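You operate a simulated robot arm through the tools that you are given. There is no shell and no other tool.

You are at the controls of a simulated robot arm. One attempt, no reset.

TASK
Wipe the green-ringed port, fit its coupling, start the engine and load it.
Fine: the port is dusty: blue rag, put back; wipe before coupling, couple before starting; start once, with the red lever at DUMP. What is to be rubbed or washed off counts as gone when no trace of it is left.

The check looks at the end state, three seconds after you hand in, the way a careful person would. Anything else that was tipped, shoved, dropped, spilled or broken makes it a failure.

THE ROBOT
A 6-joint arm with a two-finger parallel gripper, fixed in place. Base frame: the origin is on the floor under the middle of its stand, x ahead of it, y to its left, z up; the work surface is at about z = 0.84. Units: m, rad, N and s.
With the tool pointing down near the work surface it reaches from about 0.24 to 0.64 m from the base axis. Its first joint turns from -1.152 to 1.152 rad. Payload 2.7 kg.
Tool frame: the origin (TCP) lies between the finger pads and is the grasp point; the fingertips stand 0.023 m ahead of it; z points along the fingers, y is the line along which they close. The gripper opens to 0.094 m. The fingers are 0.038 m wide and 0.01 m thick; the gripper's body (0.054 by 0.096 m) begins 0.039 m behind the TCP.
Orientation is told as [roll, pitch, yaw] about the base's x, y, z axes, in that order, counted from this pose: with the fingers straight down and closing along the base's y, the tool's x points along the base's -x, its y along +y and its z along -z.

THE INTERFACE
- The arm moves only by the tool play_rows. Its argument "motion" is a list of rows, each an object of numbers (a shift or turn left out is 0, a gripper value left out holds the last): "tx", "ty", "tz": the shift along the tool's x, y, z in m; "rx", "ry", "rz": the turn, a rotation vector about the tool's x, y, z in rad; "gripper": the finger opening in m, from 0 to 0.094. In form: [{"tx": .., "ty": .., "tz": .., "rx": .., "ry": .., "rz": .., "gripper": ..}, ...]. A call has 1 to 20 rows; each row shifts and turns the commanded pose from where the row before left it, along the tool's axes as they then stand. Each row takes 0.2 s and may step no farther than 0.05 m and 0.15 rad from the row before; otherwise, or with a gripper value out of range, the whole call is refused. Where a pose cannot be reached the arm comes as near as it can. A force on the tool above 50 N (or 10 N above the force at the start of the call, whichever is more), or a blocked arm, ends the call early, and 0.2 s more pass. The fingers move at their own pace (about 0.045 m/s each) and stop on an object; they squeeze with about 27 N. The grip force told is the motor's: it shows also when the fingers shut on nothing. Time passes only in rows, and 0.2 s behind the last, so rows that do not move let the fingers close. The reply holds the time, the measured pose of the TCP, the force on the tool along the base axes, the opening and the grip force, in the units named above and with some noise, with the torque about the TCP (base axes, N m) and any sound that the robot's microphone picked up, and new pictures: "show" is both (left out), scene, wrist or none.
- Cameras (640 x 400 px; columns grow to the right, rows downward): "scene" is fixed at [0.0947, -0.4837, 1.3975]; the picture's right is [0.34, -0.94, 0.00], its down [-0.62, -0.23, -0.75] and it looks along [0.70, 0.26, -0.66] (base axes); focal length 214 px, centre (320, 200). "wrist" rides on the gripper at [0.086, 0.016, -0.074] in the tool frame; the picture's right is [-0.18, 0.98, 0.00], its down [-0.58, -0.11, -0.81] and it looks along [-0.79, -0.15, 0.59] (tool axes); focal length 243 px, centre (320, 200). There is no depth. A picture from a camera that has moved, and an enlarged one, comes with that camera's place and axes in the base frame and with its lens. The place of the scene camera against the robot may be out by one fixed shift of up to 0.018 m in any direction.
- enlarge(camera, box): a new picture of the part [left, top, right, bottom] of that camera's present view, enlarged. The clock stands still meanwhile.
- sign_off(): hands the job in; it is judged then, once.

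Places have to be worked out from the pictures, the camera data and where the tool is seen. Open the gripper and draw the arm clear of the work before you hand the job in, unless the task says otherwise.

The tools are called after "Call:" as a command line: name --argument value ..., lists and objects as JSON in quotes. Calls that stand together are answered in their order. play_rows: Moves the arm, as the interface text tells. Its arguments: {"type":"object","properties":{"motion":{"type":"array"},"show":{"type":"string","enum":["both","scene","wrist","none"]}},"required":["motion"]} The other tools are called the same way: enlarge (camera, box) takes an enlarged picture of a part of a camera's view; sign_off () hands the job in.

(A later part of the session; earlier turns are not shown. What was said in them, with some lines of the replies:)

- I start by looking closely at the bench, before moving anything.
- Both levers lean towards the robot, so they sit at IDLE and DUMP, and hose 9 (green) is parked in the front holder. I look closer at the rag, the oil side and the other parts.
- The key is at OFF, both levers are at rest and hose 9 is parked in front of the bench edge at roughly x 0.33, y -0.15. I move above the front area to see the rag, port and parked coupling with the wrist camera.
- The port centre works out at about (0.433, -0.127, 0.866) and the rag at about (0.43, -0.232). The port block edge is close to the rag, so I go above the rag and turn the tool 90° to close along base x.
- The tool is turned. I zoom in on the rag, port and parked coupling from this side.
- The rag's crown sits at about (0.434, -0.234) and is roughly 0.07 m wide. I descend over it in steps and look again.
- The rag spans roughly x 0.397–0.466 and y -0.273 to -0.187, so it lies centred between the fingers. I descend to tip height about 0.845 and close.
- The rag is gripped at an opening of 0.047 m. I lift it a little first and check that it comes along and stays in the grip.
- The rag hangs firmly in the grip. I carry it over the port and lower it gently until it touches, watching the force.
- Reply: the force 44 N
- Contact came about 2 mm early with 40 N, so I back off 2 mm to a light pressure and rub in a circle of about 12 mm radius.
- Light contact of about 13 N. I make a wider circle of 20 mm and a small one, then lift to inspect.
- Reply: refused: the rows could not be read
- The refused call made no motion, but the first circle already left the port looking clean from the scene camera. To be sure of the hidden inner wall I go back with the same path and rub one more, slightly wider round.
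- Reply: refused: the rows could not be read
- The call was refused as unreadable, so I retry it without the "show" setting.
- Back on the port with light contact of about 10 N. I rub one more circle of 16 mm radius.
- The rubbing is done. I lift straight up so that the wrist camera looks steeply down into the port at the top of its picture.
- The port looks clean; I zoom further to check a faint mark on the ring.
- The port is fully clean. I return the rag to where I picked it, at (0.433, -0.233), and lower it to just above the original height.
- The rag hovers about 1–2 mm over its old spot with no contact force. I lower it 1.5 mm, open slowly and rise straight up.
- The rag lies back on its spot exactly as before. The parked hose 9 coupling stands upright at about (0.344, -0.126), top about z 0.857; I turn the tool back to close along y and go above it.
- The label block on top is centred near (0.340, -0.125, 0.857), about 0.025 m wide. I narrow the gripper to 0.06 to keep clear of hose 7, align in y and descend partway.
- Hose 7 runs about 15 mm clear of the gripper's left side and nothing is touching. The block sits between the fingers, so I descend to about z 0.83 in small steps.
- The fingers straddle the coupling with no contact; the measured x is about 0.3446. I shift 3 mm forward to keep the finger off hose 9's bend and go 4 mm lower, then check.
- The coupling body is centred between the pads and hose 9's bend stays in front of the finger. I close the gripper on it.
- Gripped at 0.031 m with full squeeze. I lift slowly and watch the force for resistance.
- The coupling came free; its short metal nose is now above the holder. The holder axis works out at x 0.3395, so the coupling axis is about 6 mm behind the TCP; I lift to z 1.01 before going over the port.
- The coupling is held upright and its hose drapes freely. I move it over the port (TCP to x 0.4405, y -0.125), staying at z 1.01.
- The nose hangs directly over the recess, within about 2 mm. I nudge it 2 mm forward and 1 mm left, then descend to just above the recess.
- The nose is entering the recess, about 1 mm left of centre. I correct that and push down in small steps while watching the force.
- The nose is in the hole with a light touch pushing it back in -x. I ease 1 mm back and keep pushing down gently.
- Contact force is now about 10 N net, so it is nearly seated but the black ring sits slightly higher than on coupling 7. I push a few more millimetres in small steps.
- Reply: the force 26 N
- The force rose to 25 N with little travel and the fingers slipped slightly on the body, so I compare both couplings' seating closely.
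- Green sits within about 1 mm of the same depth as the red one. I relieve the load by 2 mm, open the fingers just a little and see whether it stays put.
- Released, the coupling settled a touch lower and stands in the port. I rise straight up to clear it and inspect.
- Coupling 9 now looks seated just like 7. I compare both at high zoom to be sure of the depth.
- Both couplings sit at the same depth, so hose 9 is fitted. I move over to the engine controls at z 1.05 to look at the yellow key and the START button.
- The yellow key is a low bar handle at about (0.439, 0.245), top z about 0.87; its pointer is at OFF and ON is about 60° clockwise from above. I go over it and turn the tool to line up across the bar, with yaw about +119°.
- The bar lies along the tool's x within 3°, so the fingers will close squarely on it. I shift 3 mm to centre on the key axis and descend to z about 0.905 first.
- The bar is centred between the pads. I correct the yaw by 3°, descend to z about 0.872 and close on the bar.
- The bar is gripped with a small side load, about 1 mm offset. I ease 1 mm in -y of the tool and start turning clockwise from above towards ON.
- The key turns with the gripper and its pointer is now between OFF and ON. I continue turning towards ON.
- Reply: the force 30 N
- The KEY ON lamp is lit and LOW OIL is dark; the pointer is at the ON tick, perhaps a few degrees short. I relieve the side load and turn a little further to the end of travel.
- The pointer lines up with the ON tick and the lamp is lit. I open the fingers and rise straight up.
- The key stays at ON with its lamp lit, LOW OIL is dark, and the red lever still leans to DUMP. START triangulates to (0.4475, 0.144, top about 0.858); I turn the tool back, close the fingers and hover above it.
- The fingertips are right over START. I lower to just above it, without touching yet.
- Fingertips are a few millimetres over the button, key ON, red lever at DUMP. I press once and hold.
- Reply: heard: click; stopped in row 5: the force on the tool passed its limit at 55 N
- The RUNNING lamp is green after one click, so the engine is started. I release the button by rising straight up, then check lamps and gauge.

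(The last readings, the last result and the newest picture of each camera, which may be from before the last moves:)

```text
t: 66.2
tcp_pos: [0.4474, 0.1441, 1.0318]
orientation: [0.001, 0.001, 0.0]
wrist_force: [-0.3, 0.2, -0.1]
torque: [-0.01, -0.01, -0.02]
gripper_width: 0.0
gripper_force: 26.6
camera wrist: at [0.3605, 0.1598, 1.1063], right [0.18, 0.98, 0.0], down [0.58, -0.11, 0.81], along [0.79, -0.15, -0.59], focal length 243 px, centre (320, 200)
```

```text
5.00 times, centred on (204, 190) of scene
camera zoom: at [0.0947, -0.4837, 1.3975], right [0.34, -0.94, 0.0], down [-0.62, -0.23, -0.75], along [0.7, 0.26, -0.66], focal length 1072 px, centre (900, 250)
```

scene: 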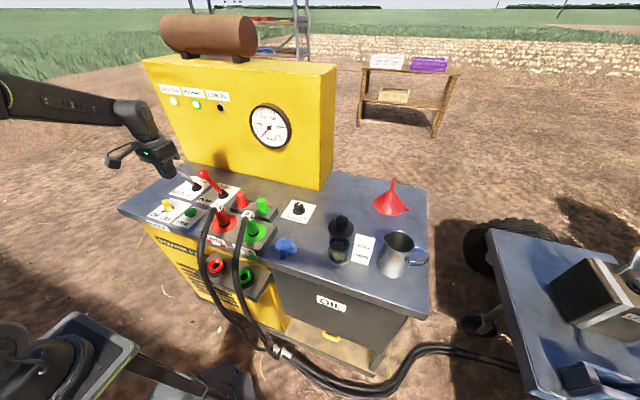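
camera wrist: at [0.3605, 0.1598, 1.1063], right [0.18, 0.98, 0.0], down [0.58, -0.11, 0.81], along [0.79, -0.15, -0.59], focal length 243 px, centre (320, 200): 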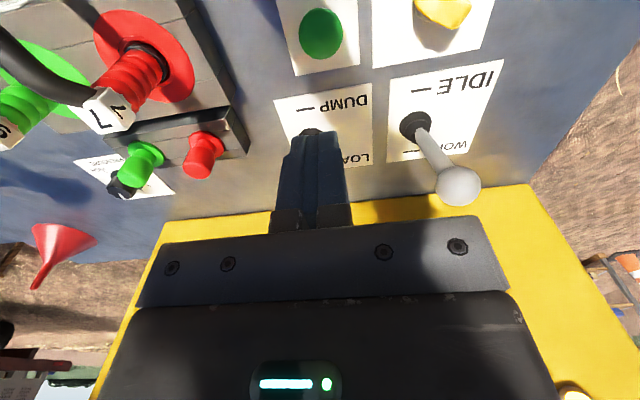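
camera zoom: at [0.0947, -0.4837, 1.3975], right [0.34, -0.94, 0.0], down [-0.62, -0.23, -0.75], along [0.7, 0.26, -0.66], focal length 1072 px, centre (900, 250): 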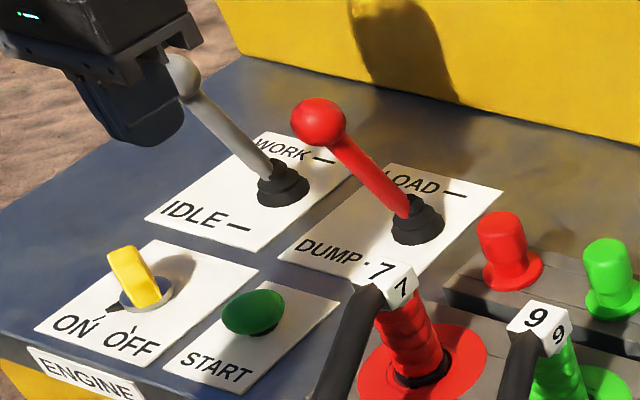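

Engine running, gauge still at zero because the red lever dumps. I line up behind the red lever's ball, which is at about (0.533, 0.110, 0.970), with closed fingers at x 0.465.

Call:
play_rows --motion '[{"tx": -0.009, "ty": -0.017}, {"tx": -0.009, "ty": -0.017}, {"tz": 0.03}, {"tz": 0.026}, {}]'

Call:
enlarge --camera "scene" --box '[140, 140, 268, 220]'

Call:
enlarge --camera "wrist" --box '[200, 80, 440, 230]'

```text
t: 67.4
tcp_pos: [0.4662, 0.1108, 0.975]
orientation: [-0.001, 0.0, 0.002]
wrist_force: [-0.1, -0.4, -0.2]
torque: [-0.05, 0.0, -0.03]
gripper_width: 0.0
gripper_force: 27.0
camera wrist: at [0.3786, 0.1248, 1.049], right [0.18, 0.98, 0.0], down [0.58, -0.11, 0.81], along [0.79, -0.15, -0.59], focal length 243 px, centre (320, 200)
```

scene: 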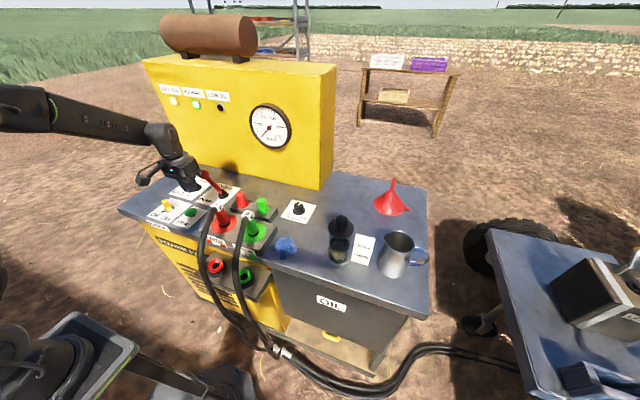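
wrist: 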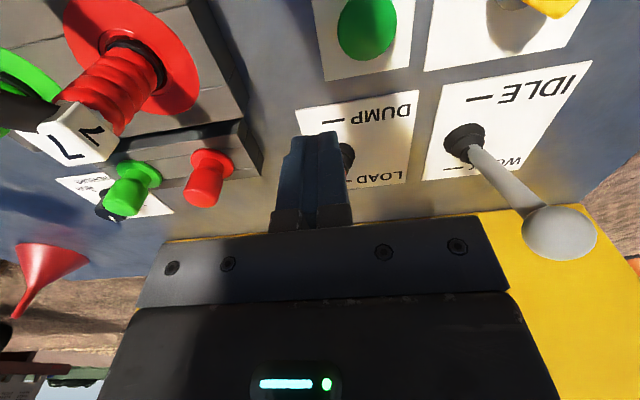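

```text
5.00 times, centred on (204, 180) of scene
camera zoom: at [0.0947, -0.4837, 1.3975], right [0.34, -0.94, 0.0], down [-0.62, -0.23, -0.75], along [0.7, 0.26, -0.66], focal length 1072 px, centre (900, 300)
```

zoom: 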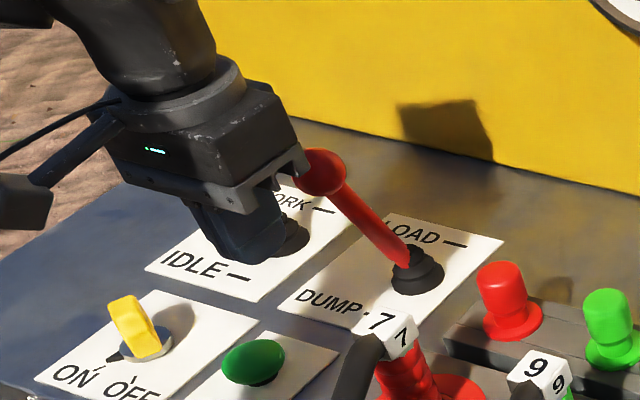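

```text
2.67 times, centred on (320, 155) of wrist
camera zoom: at [0.3786, 0.1248, 1.049], right [0.18, 0.98, 0.0], down [0.58, -0.11, 0.81], along [0.79, -0.15, -0.59], focal length 647 px, centre (320, 320)
```

zoom: 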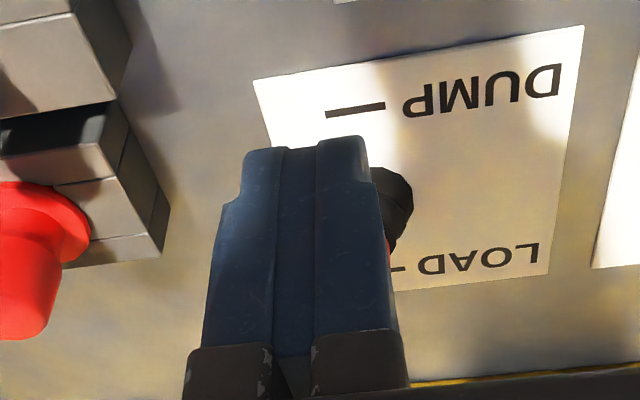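

The fingers stand about 3 cm behind the ball, in line with it. I push forward in +x, first up to contact and a little into the travel.

Call:
play_rows --motion '[{"tx": -0.015}, {"tx": -0.012}, {"tx": -0.008}, {"tx": -0.008}, {"tx": -0.008}, {}]'

Call:
enlarge --camera "scene" --box '[140, 140, 268, 220]'

```text
t: 68.8
tcp_pos: [0.5169, 0.1111, 0.9735]
orientation: [-0.001, 0.001, 0.003]
wrist_force: [-0.2, -0.4, 0.9]
torque: [-0.01, -0.04, 0.02]
gripper_width: 0.0001
gripper_force: 26.7
camera wrist: at [0.4281, 0.1253, 1.0493], right [0.18, 0.98, 0.0], down [0.58, -0.11, 0.81], along [0.79, -0.15, -0.59], focal length 243 px, centre (320, 200)
```

scene: 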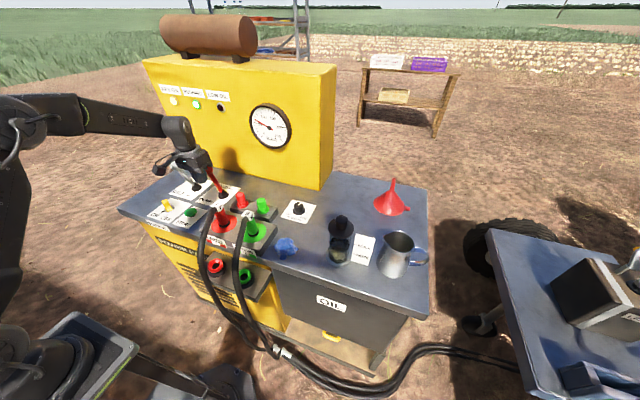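
wrist: 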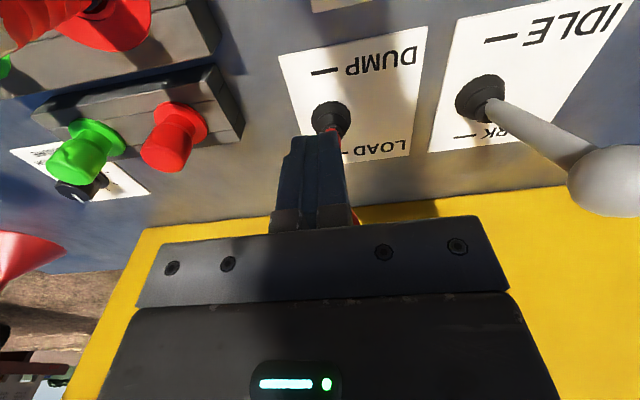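

```text
5.00 times, centred on (204, 180) of scene
camera zoom: at [0.0947, -0.4837, 1.3975], right [0.34, -0.94, 0.0], down [-0.62, -0.23, -0.75], along [0.7, 0.26, -0.66], focal length 1072 px, centre (900, 300)
```

zoom: 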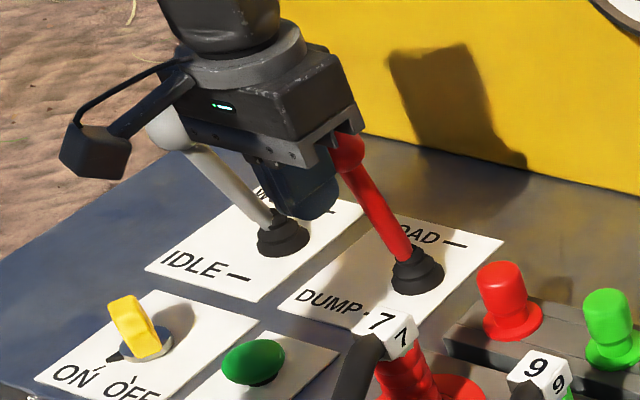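

The lever moves easily with the fingers and the gauge needle is already lifting. I continue pushing to the LOAD stop.

Call:
play_rows --motion '[{"tx": -0.01}, {"tx": -0.01}, {"tx": -0.01}, {"tx": -0.008}, {}]'

Call:
enlarge --camera "scene" --box '[140, 70, 300, 170]'

Call:
enlarge --camera "scene" --box '[140, 140, 268, 220]'

```text
t: 70.0
tcp_pos: [0.554, 0.1099, 0.9753]
orientation: [-0.002, 0.001, 0.0]
wrist_force: [-1.0, -0.3, -0.7]
torque: [-0.01, -0.01, 0.04]
gripper_width: 0.0
gripper_force: 27.0
camera wrist: at [0.4669, 0.1249, 1.0496], right [0.18, 0.98, 0.0], down [0.58, -0.11, 0.81], along [0.79, -0.15, -0.59], focal length 243 px, centre (320, 200)
```

scene: 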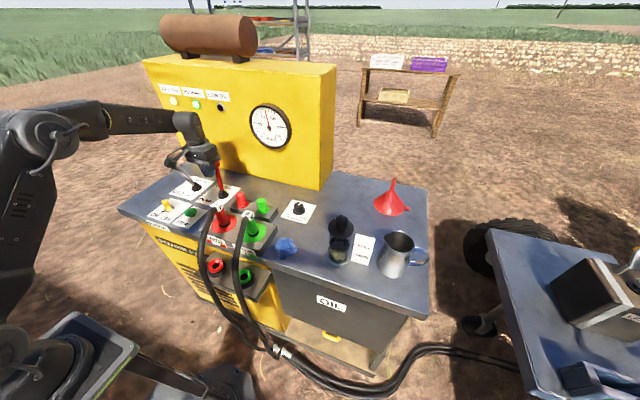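
wrist: 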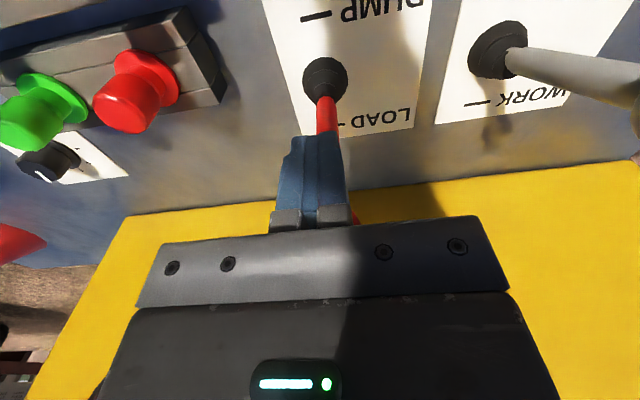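

```text
4.00 times, centred on (220, 120) of scene
camera zoom: at [0.0947, -0.4837, 1.3975], right [0.34, -0.94, 0.0], down [-0.62, -0.23, -0.75], along [0.7, 0.26, -0.66], focal length 858 px, centre (720, 520)
```

zoom: 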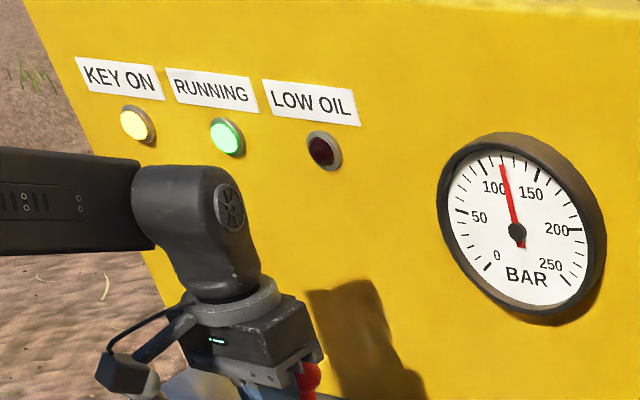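

```text
5.00 times, centred on (204, 180) of scene
camera zoom: at [0.0947, -0.4837, 1.3975], right [0.34, -0.94, 0.0], down [-0.62, -0.23, -0.75], along [0.7, 0.26, -0.66], focal length 1072 px, centre (900, 300)
```

zoom: 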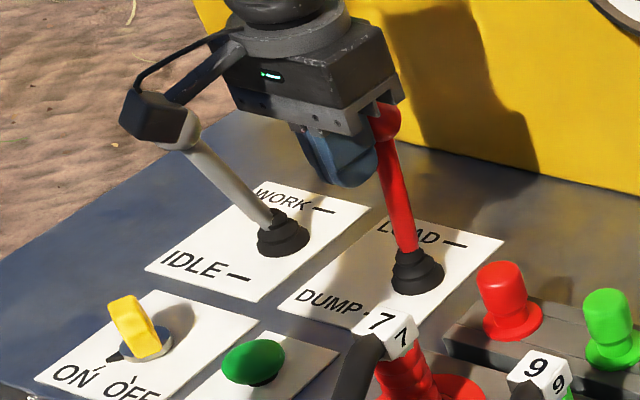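

The gauge shows about 115 bar and the lever is past upright. I keep pushing gently until it reaches its stop at LOAD.

Call:
play_rows --motion '[{"tx": -0.006}, {"tx": -0.006}, {"tx": -0.005}, {"tx": -0.004}, {}]'

Call:
enlarge --camera "scene" --box '[140, 70, 300, 170]'

Call:
enlarge --camera "scene" --box '[140, 140, 268, 220]'

```text
t: 71.2
tcp_pos: [0.5741, 0.1095, 0.9736]
orientation: [0.0, 0.0, 0.003]
wrist_force: [0.2, 0.6, 0.4]
torque: [0.03, 0.0, 0.01]
gripper_width: 0.0
gripper_force: 27.5
camera wrist: at [0.4874, 0.1252, 1.0492], right [0.18, 0.98, 0.0], down [0.58, -0.11, 0.81], along [0.79, -0.15, -0.59], focal length 243 px, centre (320, 200)
```

scene: 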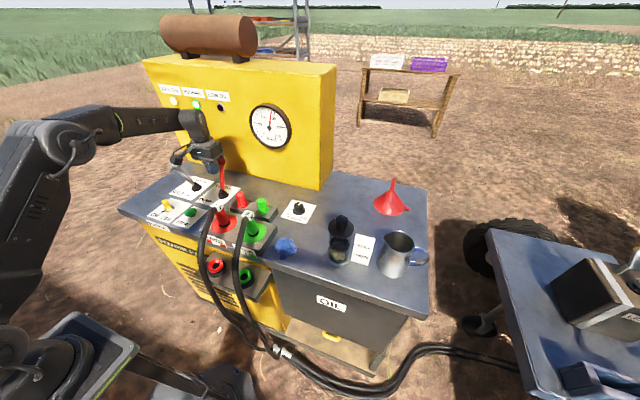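
wrist: 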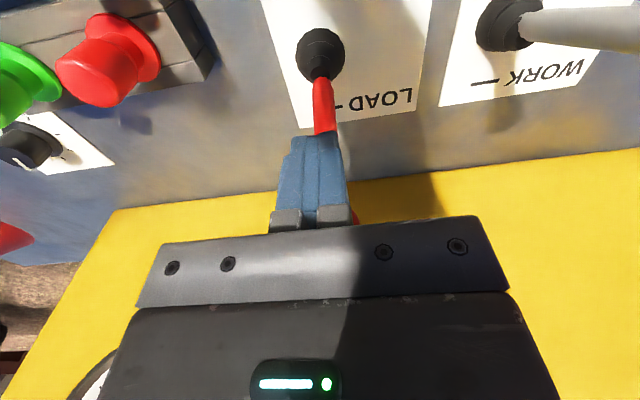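

```text
4.00 times, centred on (220, 120) of scene
camera zoom: at [0.0947, -0.4837, 1.3975], right [0.34, -0.94, 0.0], down [-0.62, -0.23, -0.75], along [0.7, 0.26, -0.66], focal length 858 px, centre (720, 520)
```

zoom: 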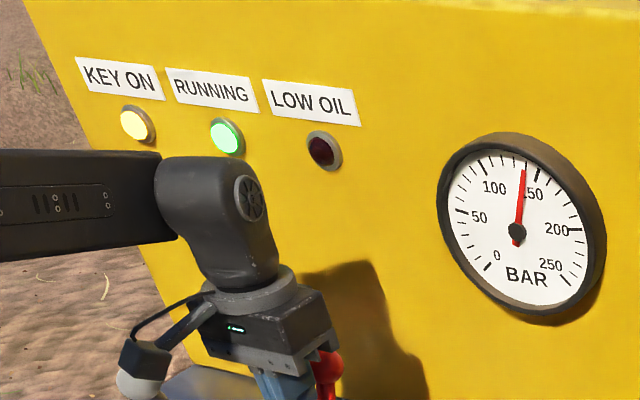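

```text
5.00 times, centred on (204, 180) of scene
camera zoom: at [0.0947, -0.4837, 1.3975], right [0.34, -0.94, 0.0], down [-0.62, -0.23, -0.75], along [0.7, 0.26, -0.66], focal length 1072 px, centre (900, 300)
```

zoom: 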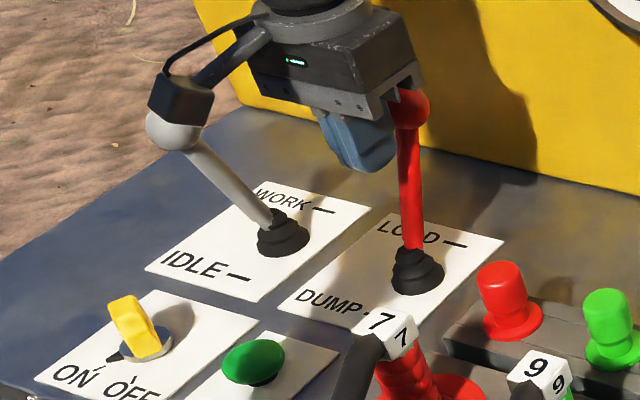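

The gauge reads about 145 bar and there is still no stop felt. I push a few millimetres more and let it settle.

Call:
play_rows --motion '[{"tx": -0.004}, {"tx": -0.004}, {"tx": -0.003}, {}, {}]'

Call:
enlarge --camera "scene" --box '[140, 70, 300, 170]'

Call:
enlarge --camera "scene" --box '[140, 140, 268, 220]'

```text
t: 72.4
tcp_pos: [0.5835, 0.1103, 0.9736]
orientation: [-0.002, 0.008, 0.002]
wrist_force: [-38.0, 0.7, 7.9]
torque: [-0.03, -0.14, 0.04]
gripper_width: 0.0
gripper_force: 26.5
camera wrist: at [0.4973, 0.1254, 1.0496], right [0.18, 0.98, 0.0], down [0.59, -0.11, 0.8], along [0.79, -0.15, -0.6], focal length 243 px, centre (320, 200)
```

scene: 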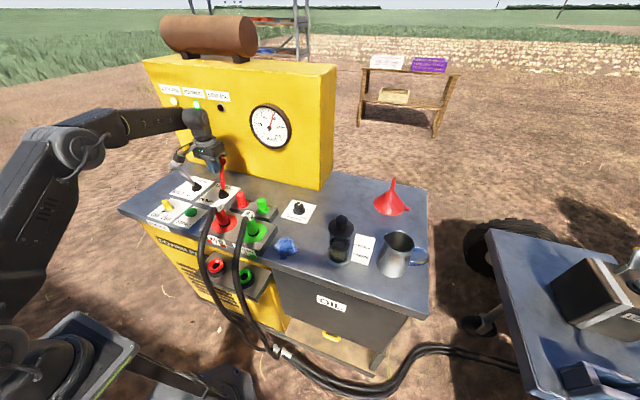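
wrist: 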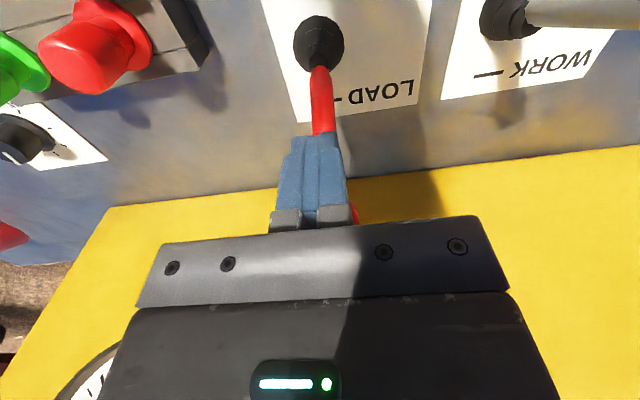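

```text
4.00 times, centred on (220, 120) of scene
camera zoom: at [0.0935, -0.4837, 1.3976], right [0.34, -0.94, 0.0], down [-0.62, -0.23, -0.75], along [0.7, 0.26, -0.66], focal length 858 px, centre (720, 520)
```

zoom: 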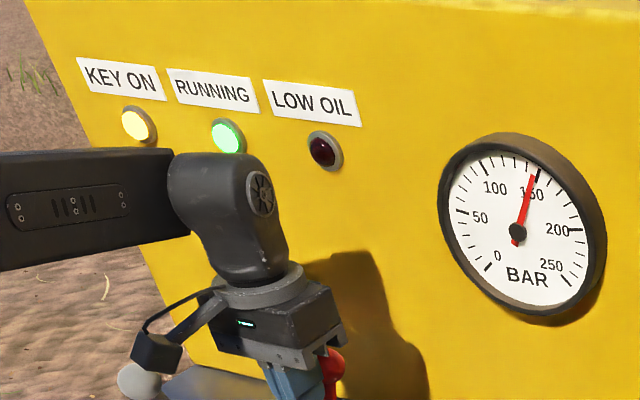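

```text
5.00 times, centred on (204, 180) of scene
camera zoom: at [0.0935, -0.4837, 1.3976], right [0.34, -0.94, 0.0], down [-0.62, -0.23, -0.75], along [0.7, 0.26, -0.66], focal length 1072 px, centre (900, 300)
```

zoom: 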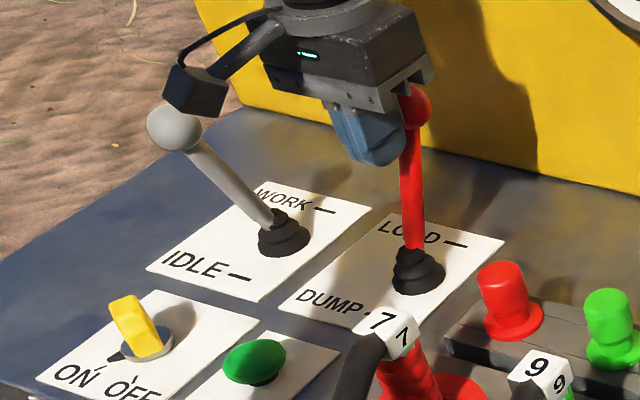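

The lever reached its LOAD stop (38 N push-back) and the gauge reads about 155 bar with RUNNING still lit. I back away from it and then rise clear.

Call:
play_rows --motion '[{"tx": 0.004}, {"tx": 0.01}, {"tx": 0.03}, {"tx": 0.04}, {"tx": 0.04}, {"tz": -0.03}, {"tz": -0.03}, {}]'

Call:
enlarge --camera "scene" --box '[140, 70, 300, 170]'

Call:
enlarge --camera "scene" --box '[140, 140, 268, 220]'

```text
t: 74.2
tcp_pos: [0.4624, 0.1118, 1.0347]
orientation: [0.001, 0.0, 0.002]
wrist_force: [0.3, 0.2, 0.0]
torque: [0.01, -0.02, 0.01]
gripper_width: 0.0003
gripper_force: 27.7
camera wrist: at [0.3753, 0.1268, 1.1095], right [0.18, 0.98, 0.0], down [0.58, -0.11, 0.81], along [0.79, -0.15, -0.59], focal length 243 px, centre (320, 200)
```

scene: 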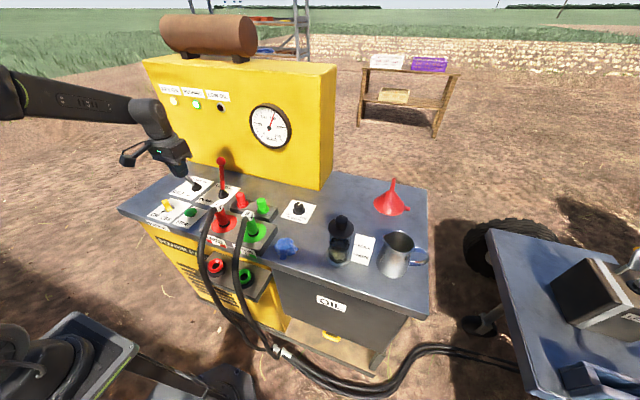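
wrist: 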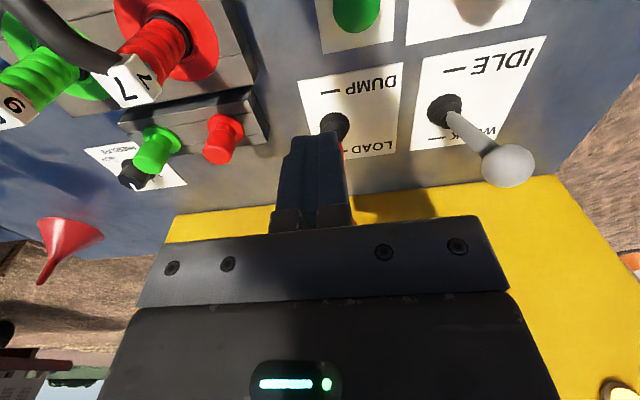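

```text
4.00 times, centred on (220, 120) of scene
camera zoom: at [0.0947, -0.4837, 1.3975], right [0.34, -0.94, 0.0], down [-0.62, -0.23, -0.75], along [0.7, 0.26, -0.66], focal length 858 px, centre (720, 520)
```

zoom: 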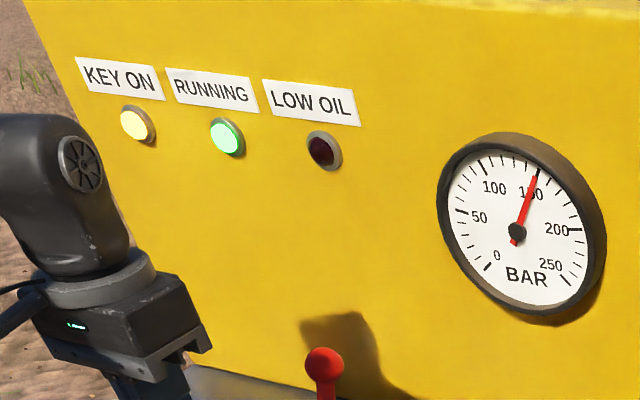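

```text
5.00 times, centred on (204, 180) of scene
camera zoom: at [0.0947, -0.4837, 1.3975], right [0.34, -0.94, 0.0], down [-0.62, -0.23, -0.75], along [0.7, 0.26, -0.66], focal length 1072 px, centre (900, 300)
```

zoom: 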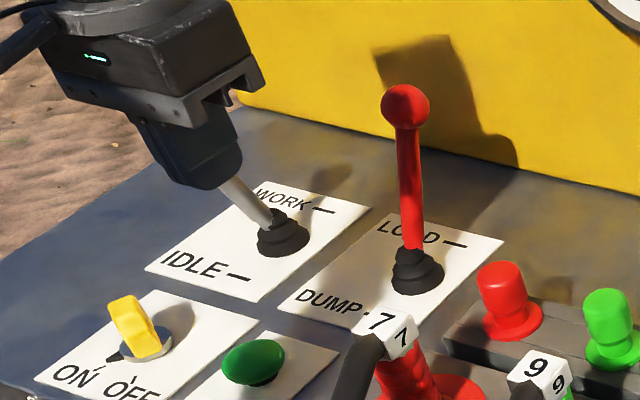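

The lever stays at LOAD, the gauge holds about 155 bar, RUNNING is lit and LOW OIL is dark. I open the gripper and draw the arm up to its start place.

Call:
play_rows --motion '[{"tz": -0.04}, {"tz": -0.04, "tx": 0.01, "gripper": 0.094}, {"tz": -0.04, "tx": 0.02}, {"tz": -0.04, "tx": 0.02}, {"tx": 0.02}, {}, {}, {}]'

Call:
enlarge --camera "scene" --box '[120, 160, 312, 280]'

Call:
enlarge --camera "scene" --box '[140, 60, 300, 160]'

Call:
enlarge --camera "scene" --box '[260, 170, 440, 300]'

Call:
enlarge --camera "scene" --box '[230, 200, 294, 240]'

```text
t: 76.0
tcp_pos: [0.3949, 0.1092, 1.195]
orientation: [0.0, -0.001, 0.003]
wrist_force: [-0.6, 0.1, -0.1]
torque: [0.02, -0.01, 0.03]
gripper_width: 0.0941
gripper_force: 0.0
camera wrist: at [0.3067, 0.1257, 1.27], right [0.18, 0.98, 0.0], down [0.58, -0.11, 0.81], along [0.79, -0.15, -0.59], focal length 243 px, centre (320, 200)
```

scene: 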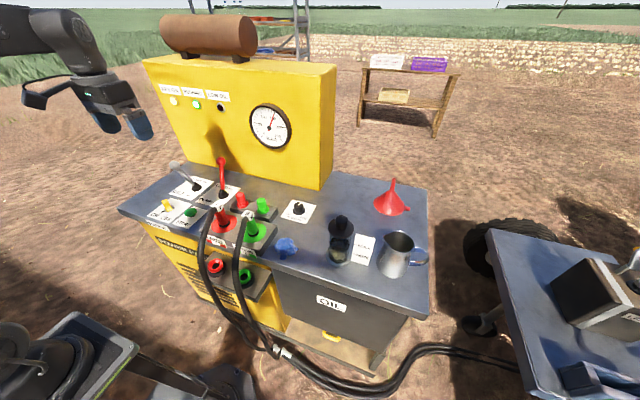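
wrist: 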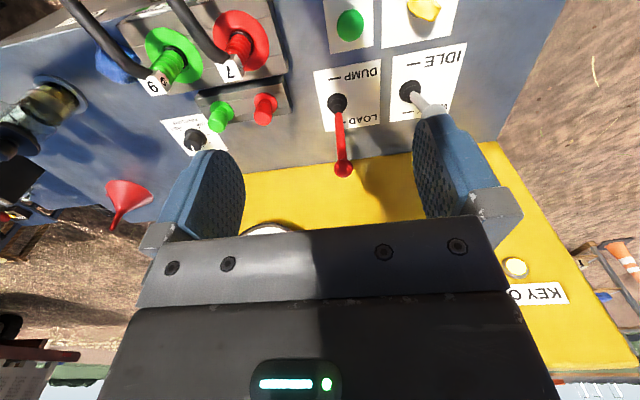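

```text
3.33 times, centred on (216, 220) of scene
camera zoom: at [0.0947, -0.4837, 1.3975], right [0.34, -0.94, 0.0], down [-0.62, -0.23, -0.75], along [0.7, 0.26, -0.66], focal length 715 px, centre (667, 133)
```

zoom: 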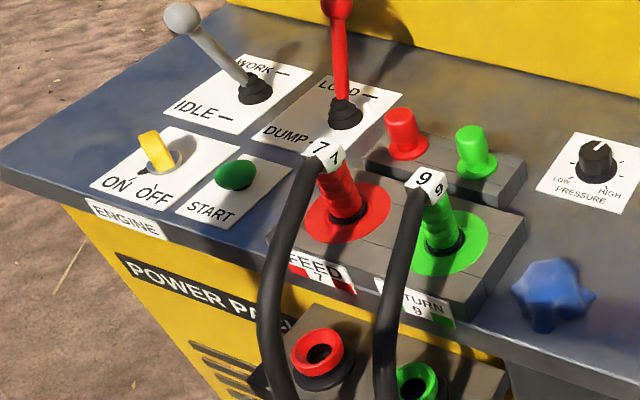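

```text
4.00 times, centred on (220, 110) of scene
camera zoom: at [0.0947, -0.4837, 1.3975], right [0.34, -0.94, 0.0], down [-0.62, -0.23, -0.75], along [0.7, 0.26, -0.66], focal length 858 px, centre (720, 560)
```

zoom: 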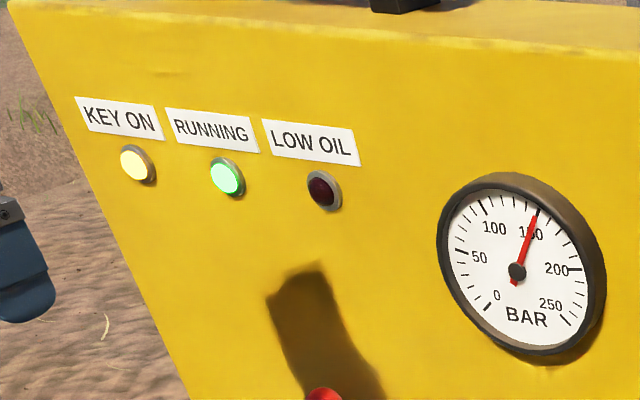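

```text
3.08 times, centred on (350, 235) of scene
camera zoom: at [0.0947, -0.4837, 1.3975], right [0.34, -0.94, 0.0], down [-0.62, -0.23, -0.75], along [0.7, 0.26, -0.66], focal length 660 px, centre (228, 92)
```

zoom: 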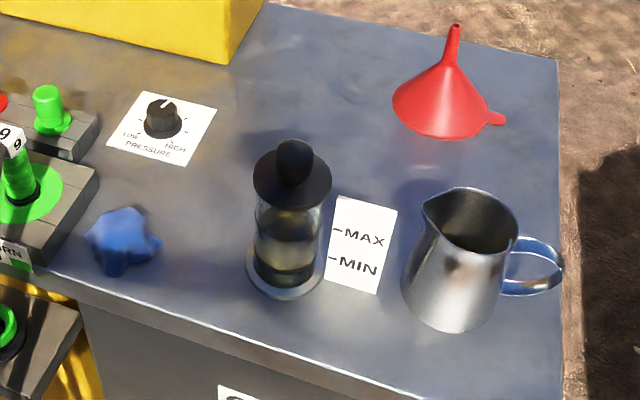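

```text
10.00 times, centred on (262, 220) of scene
camera zoom: at [0.0947, -0.4837, 1.3975], right [0.34, -0.94, 0.0], down [-0.62, -0.23, -0.75], along [0.7, 0.26, -0.66], focal length 2145 px, centre (900, 0)
```

zoom: 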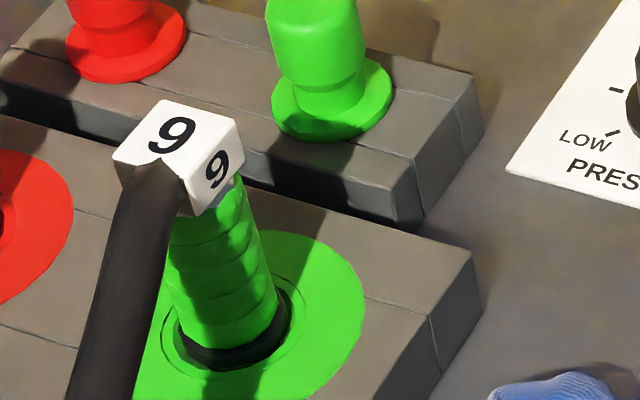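

Final check: the port is clean and coupling 9 is seated at the same depth as 7. The rag is back in place, the key is ON, RUNNING is lit, the red lever is at LOAD and the gauge is steady at about 150 bar. The rest of the bench looks untouched and the arm is clear with the gripper open, so I hand in.

Call:
sign_off

```text
The job is handed in.
```

The job is done and handed in: the green-ringed port is wiped and coupled, and the engine is running under load.

- **Port:** I wiped it with the blue rag until no dust showed in close-ups from either camera. The rag is back where it lay.
- **Coupling:** The green hose 9 coupling sits in the RETURN 9 port, at the same depth as hose 7 in FEED.
- **Start:** I turned the key to ON and pressed START once, with the red lever at DUMP. The RUNNING lamp came on and the LOW OIL lamp stayed dark.
- **Load:** I pushed the red lever to its stop at LOAD, and the gauge held at about 150 bar.

I left the grey throttle lever at IDLE, since the task did not mention it. Nothing else on the bench looked moved in the last pictures. The arm is drawn clear with the gripper open.
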